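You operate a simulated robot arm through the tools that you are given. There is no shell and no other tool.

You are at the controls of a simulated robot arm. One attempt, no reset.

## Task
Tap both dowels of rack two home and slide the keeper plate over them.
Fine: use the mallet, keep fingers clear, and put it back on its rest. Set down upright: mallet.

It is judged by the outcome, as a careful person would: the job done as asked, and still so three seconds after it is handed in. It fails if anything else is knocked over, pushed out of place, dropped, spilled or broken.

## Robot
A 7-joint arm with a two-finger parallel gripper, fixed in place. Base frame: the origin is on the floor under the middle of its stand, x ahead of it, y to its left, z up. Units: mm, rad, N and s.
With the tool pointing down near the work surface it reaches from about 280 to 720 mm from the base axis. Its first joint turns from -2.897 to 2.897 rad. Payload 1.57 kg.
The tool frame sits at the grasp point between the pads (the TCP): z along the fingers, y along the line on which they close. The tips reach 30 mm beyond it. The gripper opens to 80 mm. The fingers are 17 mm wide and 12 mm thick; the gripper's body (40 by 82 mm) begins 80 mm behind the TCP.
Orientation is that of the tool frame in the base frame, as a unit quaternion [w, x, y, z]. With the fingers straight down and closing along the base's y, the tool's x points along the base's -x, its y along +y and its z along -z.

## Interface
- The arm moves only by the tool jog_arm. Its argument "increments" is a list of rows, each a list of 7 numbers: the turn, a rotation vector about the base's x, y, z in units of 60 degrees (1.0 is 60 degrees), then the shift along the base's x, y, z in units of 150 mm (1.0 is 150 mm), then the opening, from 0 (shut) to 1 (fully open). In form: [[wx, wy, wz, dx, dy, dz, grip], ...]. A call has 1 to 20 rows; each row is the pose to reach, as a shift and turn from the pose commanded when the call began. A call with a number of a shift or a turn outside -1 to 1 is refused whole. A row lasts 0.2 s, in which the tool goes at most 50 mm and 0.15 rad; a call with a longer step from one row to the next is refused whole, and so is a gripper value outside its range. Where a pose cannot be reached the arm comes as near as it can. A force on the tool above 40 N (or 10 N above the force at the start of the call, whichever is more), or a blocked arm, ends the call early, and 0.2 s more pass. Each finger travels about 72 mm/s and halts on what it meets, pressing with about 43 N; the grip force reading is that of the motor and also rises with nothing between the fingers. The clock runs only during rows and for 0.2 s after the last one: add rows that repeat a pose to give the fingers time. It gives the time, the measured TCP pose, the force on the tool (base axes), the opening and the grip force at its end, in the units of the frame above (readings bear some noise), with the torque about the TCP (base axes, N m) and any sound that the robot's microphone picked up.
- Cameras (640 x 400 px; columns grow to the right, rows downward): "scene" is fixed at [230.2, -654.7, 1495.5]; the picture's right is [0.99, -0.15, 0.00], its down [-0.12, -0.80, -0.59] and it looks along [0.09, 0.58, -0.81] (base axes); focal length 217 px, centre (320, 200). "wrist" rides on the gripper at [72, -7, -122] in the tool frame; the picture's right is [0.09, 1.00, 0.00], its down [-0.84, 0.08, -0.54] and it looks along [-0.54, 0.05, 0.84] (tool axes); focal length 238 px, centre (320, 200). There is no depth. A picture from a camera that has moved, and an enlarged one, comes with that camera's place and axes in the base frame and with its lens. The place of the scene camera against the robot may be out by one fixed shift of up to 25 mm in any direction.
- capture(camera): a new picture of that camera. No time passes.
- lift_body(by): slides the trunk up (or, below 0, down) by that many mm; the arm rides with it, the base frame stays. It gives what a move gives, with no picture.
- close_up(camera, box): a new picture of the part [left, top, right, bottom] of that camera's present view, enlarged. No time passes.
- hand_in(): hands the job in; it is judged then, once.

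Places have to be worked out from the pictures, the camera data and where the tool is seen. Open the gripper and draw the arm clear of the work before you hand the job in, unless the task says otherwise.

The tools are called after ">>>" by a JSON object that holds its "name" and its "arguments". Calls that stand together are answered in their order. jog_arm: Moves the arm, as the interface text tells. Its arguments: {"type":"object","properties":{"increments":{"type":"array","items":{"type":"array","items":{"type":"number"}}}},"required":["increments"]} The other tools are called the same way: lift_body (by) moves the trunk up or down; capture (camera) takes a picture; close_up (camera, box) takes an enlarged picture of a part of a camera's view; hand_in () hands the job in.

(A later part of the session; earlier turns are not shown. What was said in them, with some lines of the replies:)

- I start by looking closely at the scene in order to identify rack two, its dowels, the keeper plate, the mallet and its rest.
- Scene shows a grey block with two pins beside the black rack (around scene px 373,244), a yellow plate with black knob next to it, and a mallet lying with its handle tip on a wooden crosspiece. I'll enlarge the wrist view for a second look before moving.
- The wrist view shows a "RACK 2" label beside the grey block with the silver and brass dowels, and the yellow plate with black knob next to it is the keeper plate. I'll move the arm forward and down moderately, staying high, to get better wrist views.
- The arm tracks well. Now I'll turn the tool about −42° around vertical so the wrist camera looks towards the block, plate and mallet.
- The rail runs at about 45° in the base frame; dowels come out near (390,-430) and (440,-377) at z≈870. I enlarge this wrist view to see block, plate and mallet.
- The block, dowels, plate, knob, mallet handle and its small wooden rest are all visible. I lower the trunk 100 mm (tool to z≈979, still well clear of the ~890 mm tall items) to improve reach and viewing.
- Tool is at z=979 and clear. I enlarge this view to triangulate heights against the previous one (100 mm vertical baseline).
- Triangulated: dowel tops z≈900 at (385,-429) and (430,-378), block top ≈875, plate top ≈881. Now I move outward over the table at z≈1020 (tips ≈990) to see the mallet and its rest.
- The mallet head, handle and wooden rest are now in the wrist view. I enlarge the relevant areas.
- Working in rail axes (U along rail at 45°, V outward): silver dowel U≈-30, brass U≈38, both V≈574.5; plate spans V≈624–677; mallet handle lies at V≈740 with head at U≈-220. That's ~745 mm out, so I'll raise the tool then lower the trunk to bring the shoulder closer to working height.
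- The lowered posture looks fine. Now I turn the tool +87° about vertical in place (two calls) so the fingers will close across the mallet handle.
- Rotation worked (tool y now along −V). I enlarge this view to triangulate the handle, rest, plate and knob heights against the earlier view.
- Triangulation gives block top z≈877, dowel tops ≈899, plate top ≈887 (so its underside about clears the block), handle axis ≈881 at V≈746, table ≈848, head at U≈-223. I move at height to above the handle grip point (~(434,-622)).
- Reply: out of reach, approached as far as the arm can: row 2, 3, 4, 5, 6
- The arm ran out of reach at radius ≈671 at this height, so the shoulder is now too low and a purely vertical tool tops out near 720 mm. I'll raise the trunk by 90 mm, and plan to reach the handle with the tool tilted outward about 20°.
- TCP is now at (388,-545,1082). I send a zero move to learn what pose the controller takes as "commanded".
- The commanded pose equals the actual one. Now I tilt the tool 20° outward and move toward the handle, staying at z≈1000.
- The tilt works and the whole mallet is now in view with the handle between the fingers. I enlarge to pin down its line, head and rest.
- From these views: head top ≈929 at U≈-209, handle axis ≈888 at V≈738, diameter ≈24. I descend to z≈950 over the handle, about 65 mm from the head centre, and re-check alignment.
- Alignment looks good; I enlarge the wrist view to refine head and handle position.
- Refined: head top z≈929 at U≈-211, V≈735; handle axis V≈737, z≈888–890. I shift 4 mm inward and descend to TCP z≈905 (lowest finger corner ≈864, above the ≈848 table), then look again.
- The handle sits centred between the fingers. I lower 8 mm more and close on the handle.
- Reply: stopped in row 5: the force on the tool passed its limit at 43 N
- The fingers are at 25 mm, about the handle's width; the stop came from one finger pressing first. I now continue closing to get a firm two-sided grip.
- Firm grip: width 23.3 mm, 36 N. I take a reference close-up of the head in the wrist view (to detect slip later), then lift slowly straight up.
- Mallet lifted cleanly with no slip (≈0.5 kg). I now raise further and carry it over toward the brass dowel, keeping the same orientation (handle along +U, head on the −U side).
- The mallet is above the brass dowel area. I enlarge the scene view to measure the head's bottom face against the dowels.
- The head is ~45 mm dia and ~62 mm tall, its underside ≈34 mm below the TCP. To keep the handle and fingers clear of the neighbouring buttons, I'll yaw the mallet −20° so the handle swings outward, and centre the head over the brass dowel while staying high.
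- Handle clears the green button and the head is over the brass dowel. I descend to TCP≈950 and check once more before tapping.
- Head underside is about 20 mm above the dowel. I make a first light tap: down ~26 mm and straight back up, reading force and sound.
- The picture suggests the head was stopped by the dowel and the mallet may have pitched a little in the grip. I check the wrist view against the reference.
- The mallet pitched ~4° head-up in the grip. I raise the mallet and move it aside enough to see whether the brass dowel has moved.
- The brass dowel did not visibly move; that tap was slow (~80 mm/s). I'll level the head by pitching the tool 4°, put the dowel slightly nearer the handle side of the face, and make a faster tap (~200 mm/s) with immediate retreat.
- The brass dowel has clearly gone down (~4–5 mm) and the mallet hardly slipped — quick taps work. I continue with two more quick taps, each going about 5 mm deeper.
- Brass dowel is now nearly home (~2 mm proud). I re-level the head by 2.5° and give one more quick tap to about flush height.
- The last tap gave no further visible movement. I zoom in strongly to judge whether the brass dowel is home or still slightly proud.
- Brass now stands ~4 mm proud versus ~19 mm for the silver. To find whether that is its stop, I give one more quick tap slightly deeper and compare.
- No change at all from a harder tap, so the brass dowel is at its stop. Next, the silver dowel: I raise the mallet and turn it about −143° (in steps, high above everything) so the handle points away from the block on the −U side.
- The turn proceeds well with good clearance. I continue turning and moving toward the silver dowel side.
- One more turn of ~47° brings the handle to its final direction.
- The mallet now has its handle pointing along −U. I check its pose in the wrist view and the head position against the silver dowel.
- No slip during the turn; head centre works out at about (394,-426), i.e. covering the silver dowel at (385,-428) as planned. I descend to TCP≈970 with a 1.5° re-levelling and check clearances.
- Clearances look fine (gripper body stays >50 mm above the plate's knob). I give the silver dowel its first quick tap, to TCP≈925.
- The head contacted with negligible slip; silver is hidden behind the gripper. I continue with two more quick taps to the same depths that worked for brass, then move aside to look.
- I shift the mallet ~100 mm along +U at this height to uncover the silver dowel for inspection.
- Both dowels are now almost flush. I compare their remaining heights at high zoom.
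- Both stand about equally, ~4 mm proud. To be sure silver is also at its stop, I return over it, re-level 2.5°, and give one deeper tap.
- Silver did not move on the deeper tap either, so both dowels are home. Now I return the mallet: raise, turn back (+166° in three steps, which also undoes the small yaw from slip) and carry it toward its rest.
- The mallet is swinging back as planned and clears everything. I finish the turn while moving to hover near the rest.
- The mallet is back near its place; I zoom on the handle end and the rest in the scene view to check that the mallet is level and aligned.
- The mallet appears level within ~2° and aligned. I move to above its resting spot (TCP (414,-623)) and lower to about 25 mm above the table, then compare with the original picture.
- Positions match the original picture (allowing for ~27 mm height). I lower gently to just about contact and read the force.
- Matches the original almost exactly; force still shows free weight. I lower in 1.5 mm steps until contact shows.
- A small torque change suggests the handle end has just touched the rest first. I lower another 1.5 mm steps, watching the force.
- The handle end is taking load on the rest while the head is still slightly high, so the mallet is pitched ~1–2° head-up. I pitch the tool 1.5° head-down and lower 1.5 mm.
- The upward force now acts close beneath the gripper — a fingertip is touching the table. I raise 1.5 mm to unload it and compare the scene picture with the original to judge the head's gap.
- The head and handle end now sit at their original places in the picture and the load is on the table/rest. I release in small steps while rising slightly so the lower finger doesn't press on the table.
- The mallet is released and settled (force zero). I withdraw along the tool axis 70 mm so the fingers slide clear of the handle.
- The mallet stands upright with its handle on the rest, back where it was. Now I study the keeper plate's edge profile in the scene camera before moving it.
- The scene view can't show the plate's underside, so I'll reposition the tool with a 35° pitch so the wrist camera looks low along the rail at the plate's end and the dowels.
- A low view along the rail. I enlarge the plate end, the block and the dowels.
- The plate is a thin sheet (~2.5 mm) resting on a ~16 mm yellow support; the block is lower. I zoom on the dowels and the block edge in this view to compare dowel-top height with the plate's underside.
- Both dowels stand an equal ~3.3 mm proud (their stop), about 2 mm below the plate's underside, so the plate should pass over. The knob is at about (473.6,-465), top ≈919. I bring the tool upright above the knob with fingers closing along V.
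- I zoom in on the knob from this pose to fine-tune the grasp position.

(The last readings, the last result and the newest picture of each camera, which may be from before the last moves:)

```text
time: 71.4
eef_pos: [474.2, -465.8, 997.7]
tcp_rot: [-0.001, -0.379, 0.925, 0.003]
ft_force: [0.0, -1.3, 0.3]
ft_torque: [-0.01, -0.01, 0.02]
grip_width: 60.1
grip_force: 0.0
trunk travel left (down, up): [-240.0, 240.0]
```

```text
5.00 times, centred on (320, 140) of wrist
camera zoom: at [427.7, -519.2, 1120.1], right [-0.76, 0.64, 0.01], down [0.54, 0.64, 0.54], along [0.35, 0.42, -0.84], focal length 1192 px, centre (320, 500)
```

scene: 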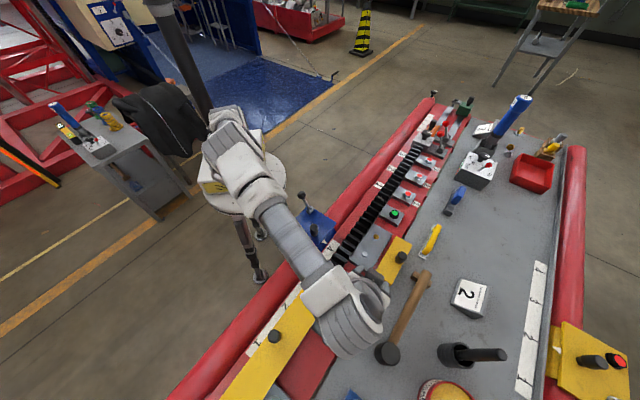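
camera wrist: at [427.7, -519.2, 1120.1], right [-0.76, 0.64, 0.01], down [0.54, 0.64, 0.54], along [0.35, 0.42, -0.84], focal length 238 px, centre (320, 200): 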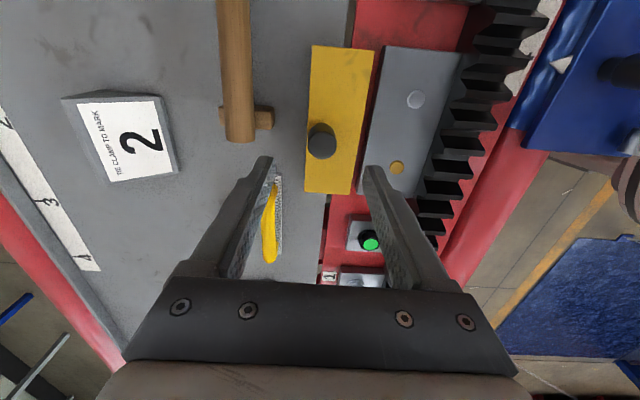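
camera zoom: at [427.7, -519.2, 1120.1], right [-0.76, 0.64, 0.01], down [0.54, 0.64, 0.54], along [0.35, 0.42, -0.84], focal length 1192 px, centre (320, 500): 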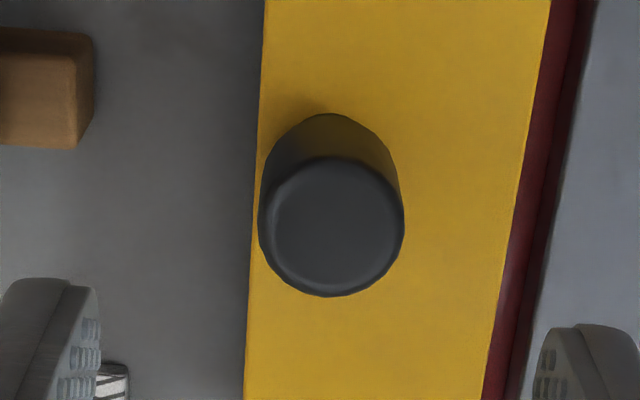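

Knob centre comes out at about (473,-464), within 2 mm of the tool. I shift slightly inward and descend so the tips straddle the knob just above the plate (TCP≈922).

>>> {"name": "jog_arm", "arguments": {"increments": [[0, 0, 0, -0.012, 0.012, -0.13, 0.75], [0, 0, 0, -0.012, 0.012, -0.27, 0.75], [0, 0, 0, -0.012, 0.012, -0.39, 0.75], [0, 0, 0, -0.012, 0.012, -0.46, 0.75], [0, 0, 0, -0.012, 0.012, -0.5, 0.75], [0, 0, 0, -0.012, 0.012, -0.5, 0.75]]}}

>>> {"name": "capture", "arguments": {"camera": "wrist"}}

>>> {"name": "close_up", "arguments": {"camera": "scene", "box": [350, 210, 450, 300]}}

```text
time: 72.8
eef_pos: [471.7, -463.3, 923.4]
tcp_rot: [0.0, -0.379, 0.925, 0.003]
ft_force: [0.0, -0.7, 0.7]
ft_torque: [0.01, 0.01, -0.03]
grip_width: 60.0
grip_force: 0.0
trunk travel left (down, up): [-240.0, 240.0]
```

```text
taken
camera wrist: at [425.7, -518.1, 1045.4], right [-0.76, 0.64, 0.01], down [0.54, 0.64, 0.54], along [0.35, 0.42, -0.84], focal length 238 px, centre (320, 200)
```

wrist: 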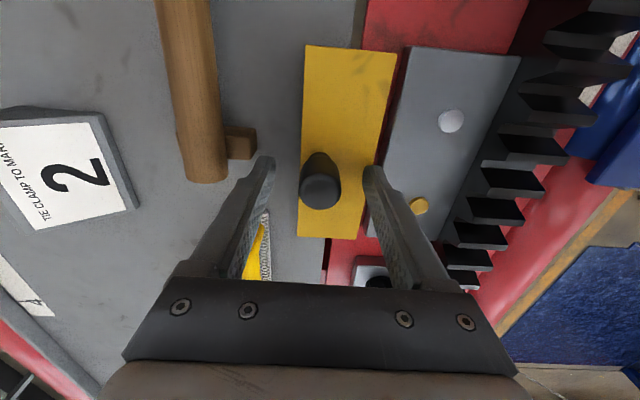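

```text
4.44 times, centred on (400, 255) of scene
camera zoom: at [230.2, -654.7, 1495.5], right [0.99, -0.15, 0.0], down [-0.12, -0.8, -0.59], along [0.09, 0.58, -0.81], focal length 965 px, centre (-36, -44)
```

zoom: 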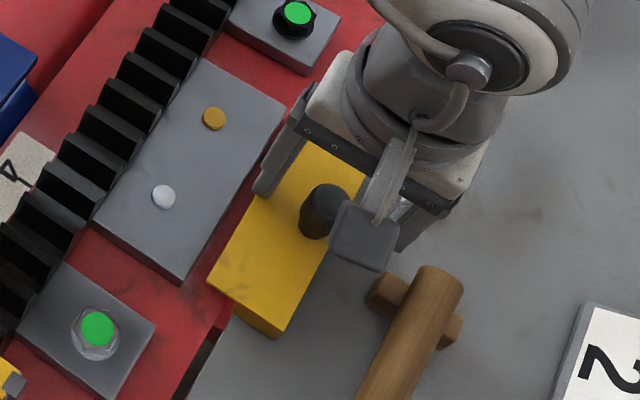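

The knob is centred between the fingers. I close gradually on it.

>>> {"name": "jog_arm", "arguments": {"increments": [[0, 0, 0, 0, 0, 0, 0.55], [0, 0, 0, 0, 0, 0, 0.42], [0, 0, 0, 0, 0, 0, 0.36], [0, 0, 0, 0, 0, 0, 0.32], [0, 0, 0, 0, 0, 0, 0.3], [0, 0, 0, 0, 0, 0, 0.28], [0, 0, 0, 0, 0, 0, 0.28]]}}

```text
time: 74.4
eef_pos: [472.5, -461.5, 924.8]
tcp_rot: [0.0, -0.38, 0.925, 0.003]
ft_force: [0.8, -0.8, -0.4]
ft_torque: [-0.05, -0.03, -0.01]
grip_width: 24.4
grip_force: 36.1
trunk travel left (down, up): [-240.0, 240.0]
```

Knob gripped (24.4 mm). I slide the plate 10 mm inward (−V) at constant height and read the forces.

>>> {"name": "jog_arm", "arguments": {"increments": [[0, 0, 0, -0.0236, 0.0236, 0, 0.25], [0, 0, 0, -0.0471, 0.0471, 0, 0.25], [0, 0, 0, -0.0471, 0.0471, 0, 0.25]]}}

>>> {"name": "close_up", "arguments": {"camera": "scene", "box": [350, 210, 450, 300]}}

```text
time: 75.2
eef_pos: [465.2, -456.6, 925.6]
tcp_rot: [0.0, -0.38, 0.925, 0.003]
ft_force: [-0.8, -2.9, 1.9]
ft_torque: [-0.02, 0.06, 0.01]
grip_width: 24.5
grip_force: 35.9
trunk travel left (down, up): [-240.0, 240.0]
```

```text
4.44 times, centred on (400, 255) of scene
camera zoom: at [230.2, -654.7, 1495.5], right [0.99, -0.15, 0.0], down [-0.12, -0.8, -0.59], along [0.09, 0.58, -0.81], focal length 965 px, centre (-36, -44)
```

zoom: 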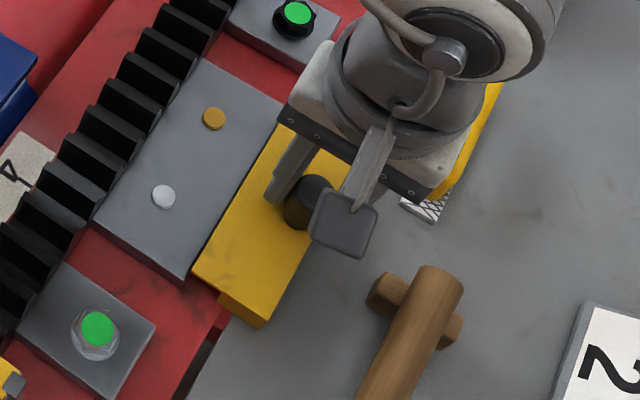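

The plate and its foot move together, smoothly (only ~3 N). I continue sliding in small steps and watch for contact.

>>> {"name": "jog_arm", "arguments": {"increments": [[0, 0, 0, -0.0236, 0.0236, 0, 0.25], [0, 0, 0, -0.0471, 0.0471, 0, 0.25], [0, 0, 0, -0.0707, 0.0707, 0, 0.25], [0, 0, 0, -0.0849, 0.0849, 0, 0.25], [0, 0, 0, -0.0849, 0.0849, 0, 0.25]]}}

>>> {"name": "close_up", "arguments": {"camera": "scene", "box": [350, 210, 450, 300]}}

>>> {"name": "capture", "arguments": {"camera": "wrist"}}

```text
time: 76.4
eef_pos: [452.1, -441.2, 924.4]
tcp_rot: [0.0, -0.38, 0.925, 0.003]
ft_force: [-2.2, -3.4, 1.5]
ft_torque: [-0.21, 0.18, 0.05]
grip_width: 24.6
grip_force: 36.4
trunk travel left (down, up): [-240.0, 240.0]
```

```text
4.44 times, centred on (400, 255) of scene
camera zoom: at [230.2, -654.7, 1495.5], right [0.99, -0.15, 0.0], down [-0.12, -0.8, -0.59], along [0.09, 0.58, -0.81], focal length 965 px, centre (-36, -44)
```

zoom: 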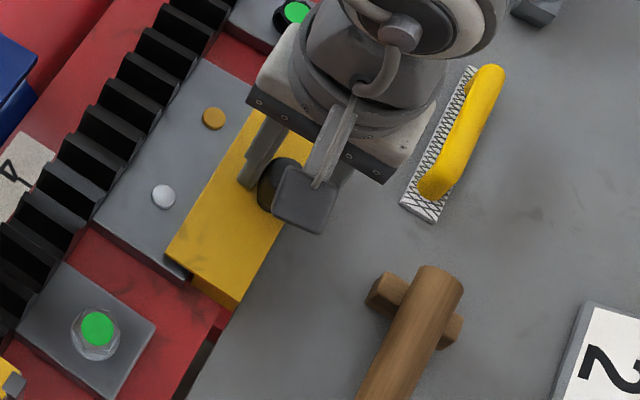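

```text
taken
camera wrist: at [405.4, -497.8, 1045.6], right [-0.76, 0.64, 0.01], down [0.54, 0.64, 0.54], along [0.35, 0.42, -0.84], focal length 238 px, centre (320, 200)
```

wrist: 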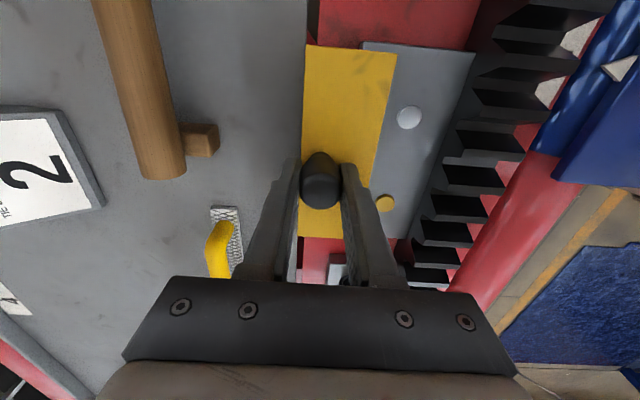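

Moved ~29 mm with little force; the plate overlaps the block's outer strip. The foot should be ~5 mm from the block; I continue 8 mm slowly to see whether it stops.

>>> {"name": "jog_arm", "arguments": {"increments": [[0, 0, 0, -0.0141, 0.0141, 0, 0.25], [0, 0, 0, -0.0236, 0.0236, 0, 0.25], [0, 0, 0, -0.033, 0.033, 0, 0.25], [0, 0, 0, -0.0377, 0.0377, 0, 0.25], [0, 0, 0, -0.0377, 0.0377, 0, 0.25]]}}

>>> {"name": "close_up", "arguments": {"camera": "scene", "box": [350, 210, 430, 290]}}

```text
time: 77.6
eef_pos: [445.5, -436.7, 923.8]
tcp_rot: [-0.001, -0.379, 0.925, 0.003]
ft_force: [0.7, -0.2, 1.6]
ft_torque: [-0.01, 0.03, -0.02]
grip_width: 24.5
grip_force: 36.4
trunk travel left (down, up): [-240.0, 240.0]
```

```text
5.00 times, centred on (390, 250) of scene
camera zoom: at [230.2, -654.7, 1495.5], right [0.99, -0.15, 0.0], down [-0.12, -0.8, -0.59], along [0.09, 0.58, -0.81], focal length 1085 px, centre (-30, -50)
```

zoom: 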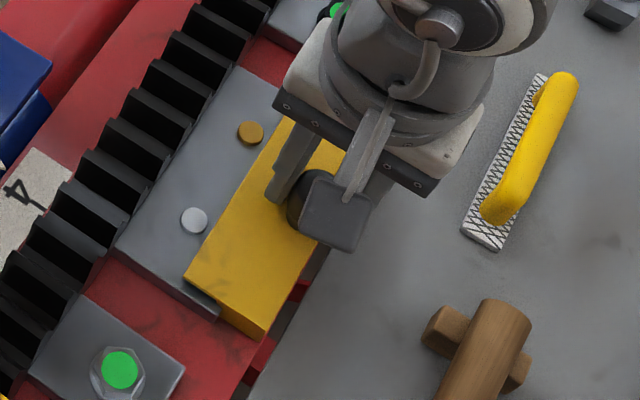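

Still no resistance (force ~1 N) and the plate edge is right beside the dowels. I continue 10 mm at a time, watching forces as it begins to cover them.

>>> {"name": "jog_arm", "arguments": {"increments": [[0, 0, 0, -0.0141, 0.0141, 0, 0.25], [0, 0, 0, -0.0283, 0.0283, 0, 0.25], [0, 0, 0, -0.0424, 0.0424, 0, 0.25], [0, 0, 0, -0.0471, 0.0471, 0, 0.25], [0, 0, 0, -0.0471, 0.0471, 0, 0.25]]}}

>>> {"name": "close_up", "arguments": {"camera": "scene", "box": [350, 210, 430, 290]}}

>>> {"name": "capture", "arguments": {"camera": "wrist"}}

```text
time: 78.8
eef_pos: [438.8, -430.1, 924.2]
tcp_rot: [0.0, -0.379, 0.925, 0.002]
ft_force: [2.4, 0.8, 4.0]
ft_torque: [0.05, -0.08, -0.01]
grip_width: 24.6
grip_force: 35.8
trunk travel left (down, up): [-240.0, 240.0]
```

```text
5.00 times, centred on (390, 250) of scene
camera zoom: at [230.2, -654.7, 1495.5], right [0.99, -0.15, 0.0], down [-0.12, -0.8, -0.59], along [0.09, 0.58, -0.81], focal length 1085 px, centre (-30, -50)
```

zoom: 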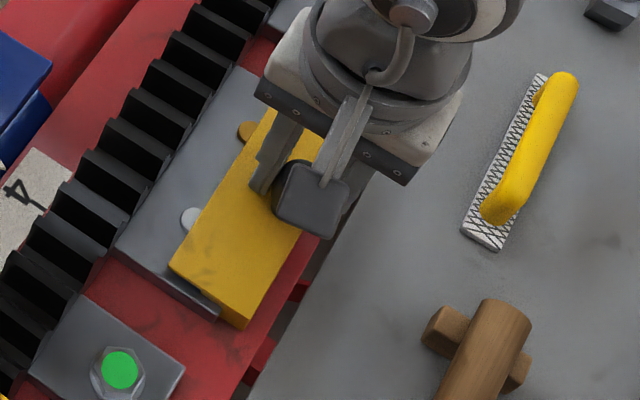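

```text
taken
camera wrist: at [392.8, -485.3, 1045.6], right [-0.76, 0.64, 0.01], down [0.54, 0.64, 0.54], along [0.35, 0.42, -0.84], focal length 238 px, centre (320, 200)
```

wrist: 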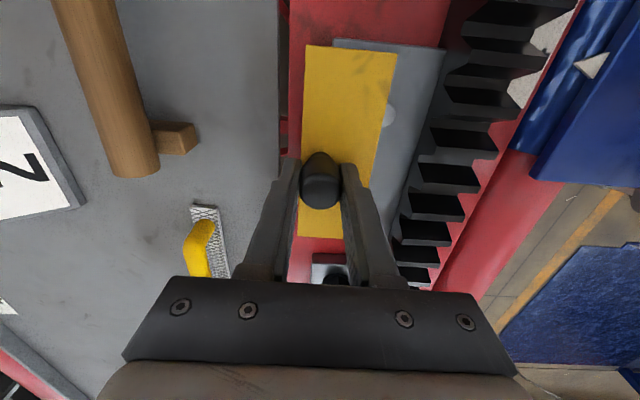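

The plate is now partly over both dowels with only ~4 N. I zoom to see the foot versus the block before continuing.

>>> {"name": "close_up", "arguments": {"camera": "scene", "box": [368, 245, 408, 280]}}

>>> {"name": "close_up", "arguments": {"camera": "scene", "box": [370, 230, 400, 260]}}

```text
11.43 times, centred on (388, 262) of scene
camera zoom: at [230.2, -654.7, 1495.5], right [0.99, -0.15, 0.0], down [-0.12, -0.8, -0.59], along [0.09, 0.58, -0.81], focal length 2481 px, centre (-457, -514)
```

zoom: 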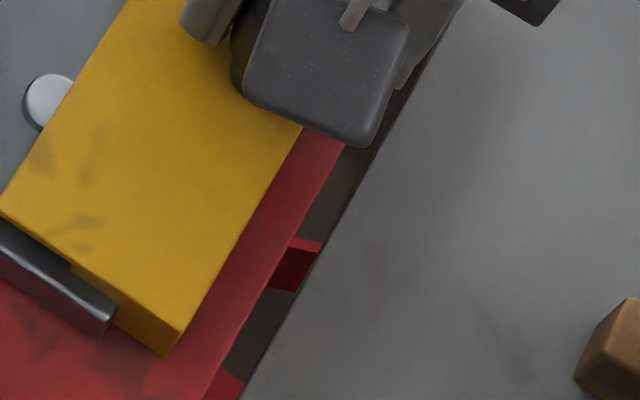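

```text
13.33 times, centred on (385, 245) of scene
camera zoom: at [230.2, -654.7, 1495.5], right [0.99, -0.15, 0.0], down [-0.12, -0.8, -0.59], along [0.09, 0.58, -0.81], focal length 2894 px, centre (-547, -400)
```

zoom: 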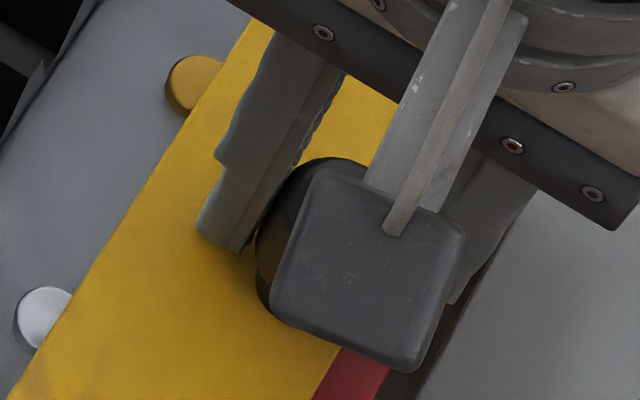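

The plate passes cleanly over the dowels and its motion is guided. I continue 20 mm more, watching the force.

>>> {"name": "jog_arm", "arguments": {"increments": [[0, 0, 0, -0.0236, 0.0236, 0, 0.25], [0, 0, 0, -0.0471, 0.0471, 0, 0.25], [0, 0, 0, -0.0707, 0.0707, 0, 0.25], [0, 0, 0, -0.0943, 0.0943, 0, 0.25], [0, 0, 0, -0.0943, 0.0943, 0, 0.25]]}}

>>> {"name": "close_up", "arguments": {"camera": "scene", "box": [340, 205, 420, 285]}}

>>> {"name": "capture", "arguments": {"camera": "wrist"}}

```text
time: 80.0
eef_pos: [425.2, -417.2, 924.3]
tcp_rot: [0.0, -0.379, 0.925, 0.003]
ft_force: [1.6, -1.2, 2.4]
ft_torque: [-0.11, 0.03, 0.0]
grip_width: 24.3
grip_force: 36.2
trunk travel left (down, up): [-240.0, 240.0]
```

```text
5.00 times, centred on (380, 245) of scene
camera zoom: at [230.2, -654.7, 1495.5], right [0.99, -0.15, 0.0], down [-0.12, -0.8, -0.59], along [0.09, 0.58, -0.81], focal length 1085 px, centre (20, -25)
```

zoom: 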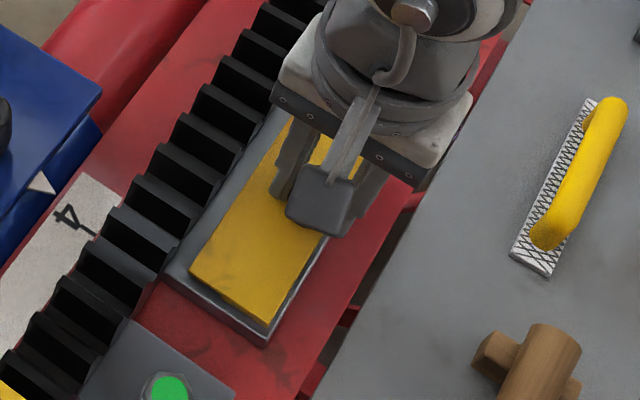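

```text
taken
camera wrist: at [379.2, -471.5, 1045.6], right [-0.76, 0.64, 0.01], down [0.54, 0.64, 0.54], along [0.35, 0.42, -0.84], focal length 238 px, centre (320, 200)
```

wrist: 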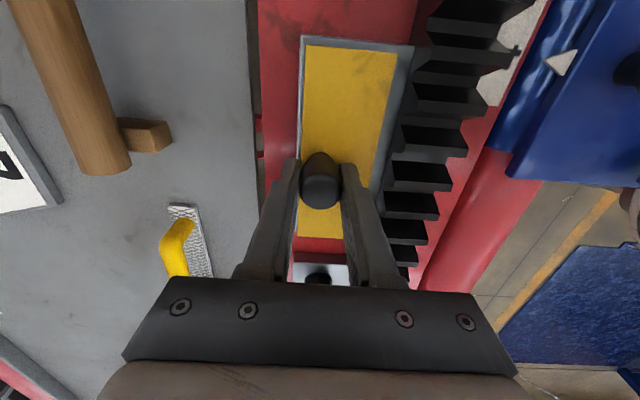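

Both dowels are now covered (moved ~65 mm). I continue gently a few mm at a time to find the plate's seated end position, centred over the dowels.

>>> {"name": "jog_arm", "arguments": {"increments": [[0, 0, 0, -0.0118, 0.0118, 0, 0.25], [0, 0, 0, -0.0236, 0.0236, 0, 0.25], [0, 0, 0, -0.0236, 0.0236, 0, 0.25]]}}

>>> {"name": "jog_arm", "arguments": {"increments": [[0, 0, 0, -0.0118, 0.0118, 0, 0.25], [0, 0, 0, -0.0236, 0.0236, 0, 0.25], [0, 0, 0, -0.0236, 0.0236, 0, 0.25]]}}

>>> {"name": "close_up", "arguments": {"camera": "scene", "box": [340, 205, 420, 285]}}

```text
time: 80.8
eef_pos: [425.1, -416.2, 924.1]
tcp_rot: [0.002, -0.379, 0.925, -0.002]
ft_force: [24.9, -25.4, -0.6]
ft_torque: [-0.58, -0.25, 0.14]
grip_width: 24.3
grip_force: 36.3
trunk travel left (down, up): [-240.0, 240.0]
```

```text
time: 81.3
eef_pos: [425.4, -416.2, 924.5]
tcp_rot: [0.004, -0.38, 0.925, -0.007]
ft_force: [10.2, -9.4, -13.4]
ft_torque: [-0.35, -0.26, 0.04]
grip_width: 24.3
grip_force: 36.3
trunk travel left (down, up): [-240.0, 240.0]
stopped in row 2: the force on the tool passed its limit at 47 N (the readings are from after the stop); the commanded pose is now the measured one
```

```text
5.00 times, centred on (380, 245) of scene
camera zoom: at [230.2, -654.7, 1495.5], right [0.99, -0.15, 0.0], down [-0.12, -0.8, -0.59], along [0.09, 0.58, -0.81], focal length 1085 px, centre (20, -25)
```

zoom: 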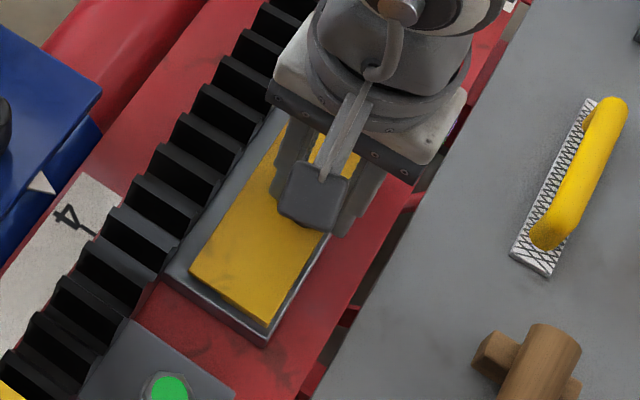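

The plate has reached its end stop at ~65 mm travel, fully covering both dowels. I open the fingers gently, then rise straight up.

>>> {"name": "jog_arm", "arguments": {"increments": [[0, 0, 0, 0, 0, 0, 0.33], [0, 0, 0, 0, 0, 0, 0.4], [0, 0, 0, 0, 0, 0, 0.5], [0, 0, 0, 0, 0, 0, 0.6], [0, 0, 0, 0, 0, 0, 0.6]]}}

>>> {"name": "capture", "arguments": {"camera": "wrist"}}

```text
time: 82.5
eef_pos: [423.2, -414.7, 925.8]
tcp_rot: [0.003, -0.379, 0.925, -0.007]
ft_force: [-0.1, 0.5, 0.4]
ft_torque: [0.03, 0.0, -0.03]
grip_width: 48.0
grip_force: 0.1
trunk travel left (down, up): [-240.0, 240.0]
```

```text
taken
camera wrist: at [375.4, -468.2, 1047.7], right [-0.76, 0.64, -0.01], down [0.54, 0.65, 0.54], along [0.36, 0.41, -0.84], focal length 238 px, centre (320, 200)
```

wrist: 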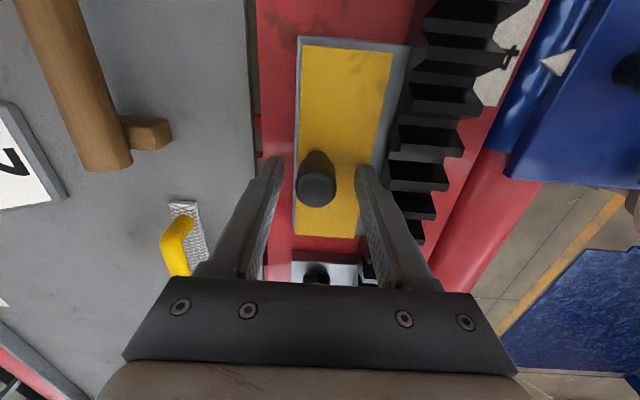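

Released with zero force. I rise straight up and then draw the arm back toward the base.

>>> {"name": "jog_arm", "arguments": {"increments": [[0, 0, 0, 0, 0, 0.1, 0.6], [0, 0, 0, 0, 0, 0.25, 0.6], [0, 0, 0, 0, 0, 0.45, 0.6], [0, 0, 0, 0, 0, 0.7, 0.6], [0, 0, 0, 0, 0, 0.95, 0.8], [0, 0, 0, 0, 0, 0.95, 1.0]]}}

>>> {"name": "jog_arm", "arguments": {"increments": [[0, 0, 0, -0.2, 0.1, 0.15, 1.0], [0, 0, 0, -0.4, 0.2, 0.3, 1.0], [0, 0, 0, -0.6, 0.3, 0.45, 1.0], [0, 0, 0, -0.8, 0.4, 0.6, 1.0], [0, 0, 0, -0.95, 0.5, 0.7, 1.0], [0, 0, 0, -0.95, 0.5, 0.7, 1.0]]}}

>>> {"name": "capture", "arguments": {"camera": "scene"}}

>>> {"name": "close_up", "arguments": {"camera": "scene", "box": [340, 205, 430, 285]}}

>>> {"name": "close_up", "arguments": {"camera": "scene", "box": [370, 260, 450, 375]}}

```text
time: 83.9
eef_pos: [423.4, -415.2, 1069.9]
tcp_rot: [0.004, -0.379, 0.925, -0.006]
ft_force: [0.6, 0.4, -0.1]
ft_torque: [0.0, -0.02, 0.01]
grip_width: 79.9
grip_force: 0.1
trunk travel left (down, up): [-240.0, 240.0]
```

```text
time: 85.3
eef_pos: [282.1, -338.8, 1173.3]
tcp_rot: [0.004, -0.379, 0.925, -0.006]
ft_force: [-0.9, 1.1, 1.1]
ft_torque: [-0.01, 0.0, -0.01]
grip_width: 80.0
grip_force: 0.0
trunk travel left (down, up): [-240.0, 240.0]
```

```text
taken
```

scene: 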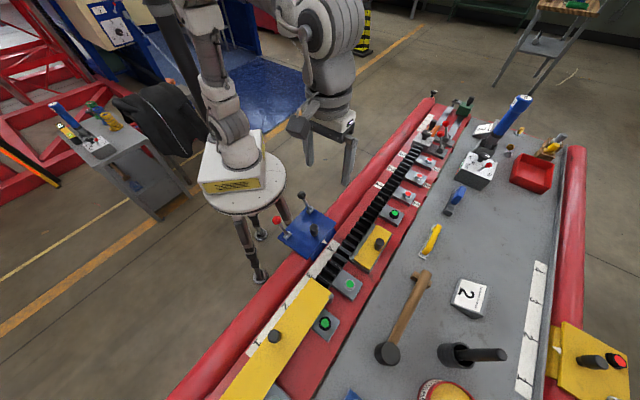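

```text
5.00 times, centred on (385, 245) of scene
camera zoom: at [230.2, -654.7, 1495.5], right [0.99, -0.15, 0.0], down [-0.12, -0.8, -0.59], along [0.09, 0.58, -0.81], focal length 1085 px, centre (-5, -25)
```

zoom: 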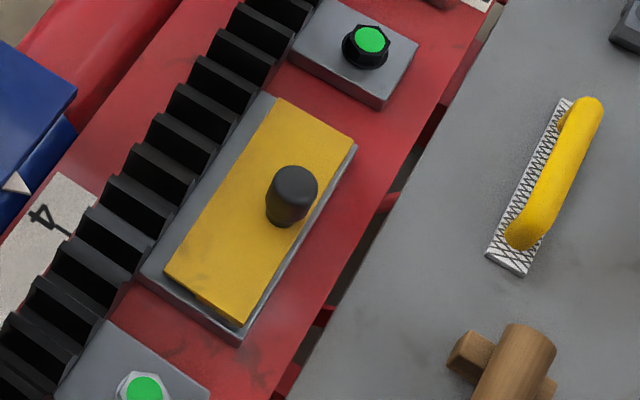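

```text
3.48 times, centred on (410, 318) of scene
camera zoom: at [230.2, -654.7, 1495.5], right [0.99, -0.15, 0.0], down [-0.12, -0.8, -0.59], along [0.09, 0.58, -0.81], focal length 755 px, centre (7, -209)
```

zoom: 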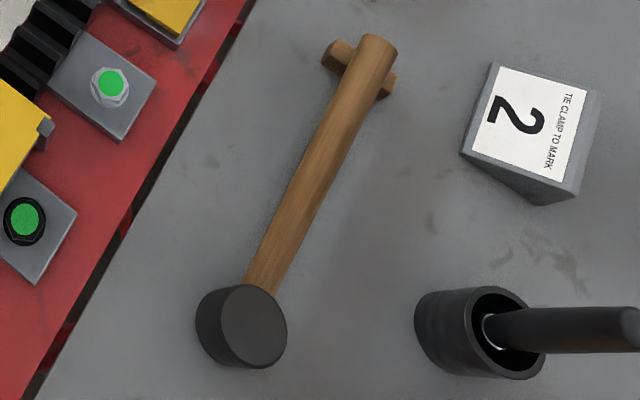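

The keeper plate lies fully over both home-driven dowels. The mallet stands upright with its handle on the rest, about 7 mm off its original spot at the head. Nothing else looks disturbed, the gripper is open and the arm is well clear, so I hand the job in.

>>> {"name": "hand_in", "arguments": {}}

```text
The job is handed in.
```

I tapped both rack-two dowels down to their stops with the mallet and slid the keeper plate over them until it met its end stop. The mallet is back on its rest, and the job is handed in.

- **Dowels:** Both stopped about 3.3 mm above the block. A further, deeper tap on each moved neither of them, so I took that as home.
- **Keeper plate:** It travelled about 65 mm and now covers both dowels. It met no real resistance until the end stop, where the force peaked at 47 N and the arm halted. I then released the knob.
- **Mallet:** It stands upright with its handle on the rest. The head sits about 7 mm from where it started, because it shifted slightly as the fingers opened.
- **Fingers:** I held the mallet by the handle throughout, about 65 mm from the head, so the fingers stayed clear of the dowels. One fingertip lightly touched the table while I was setting the mallet down.

The last pictures show nothing else disturbed. The gripper is open and the arm is clear of the work.
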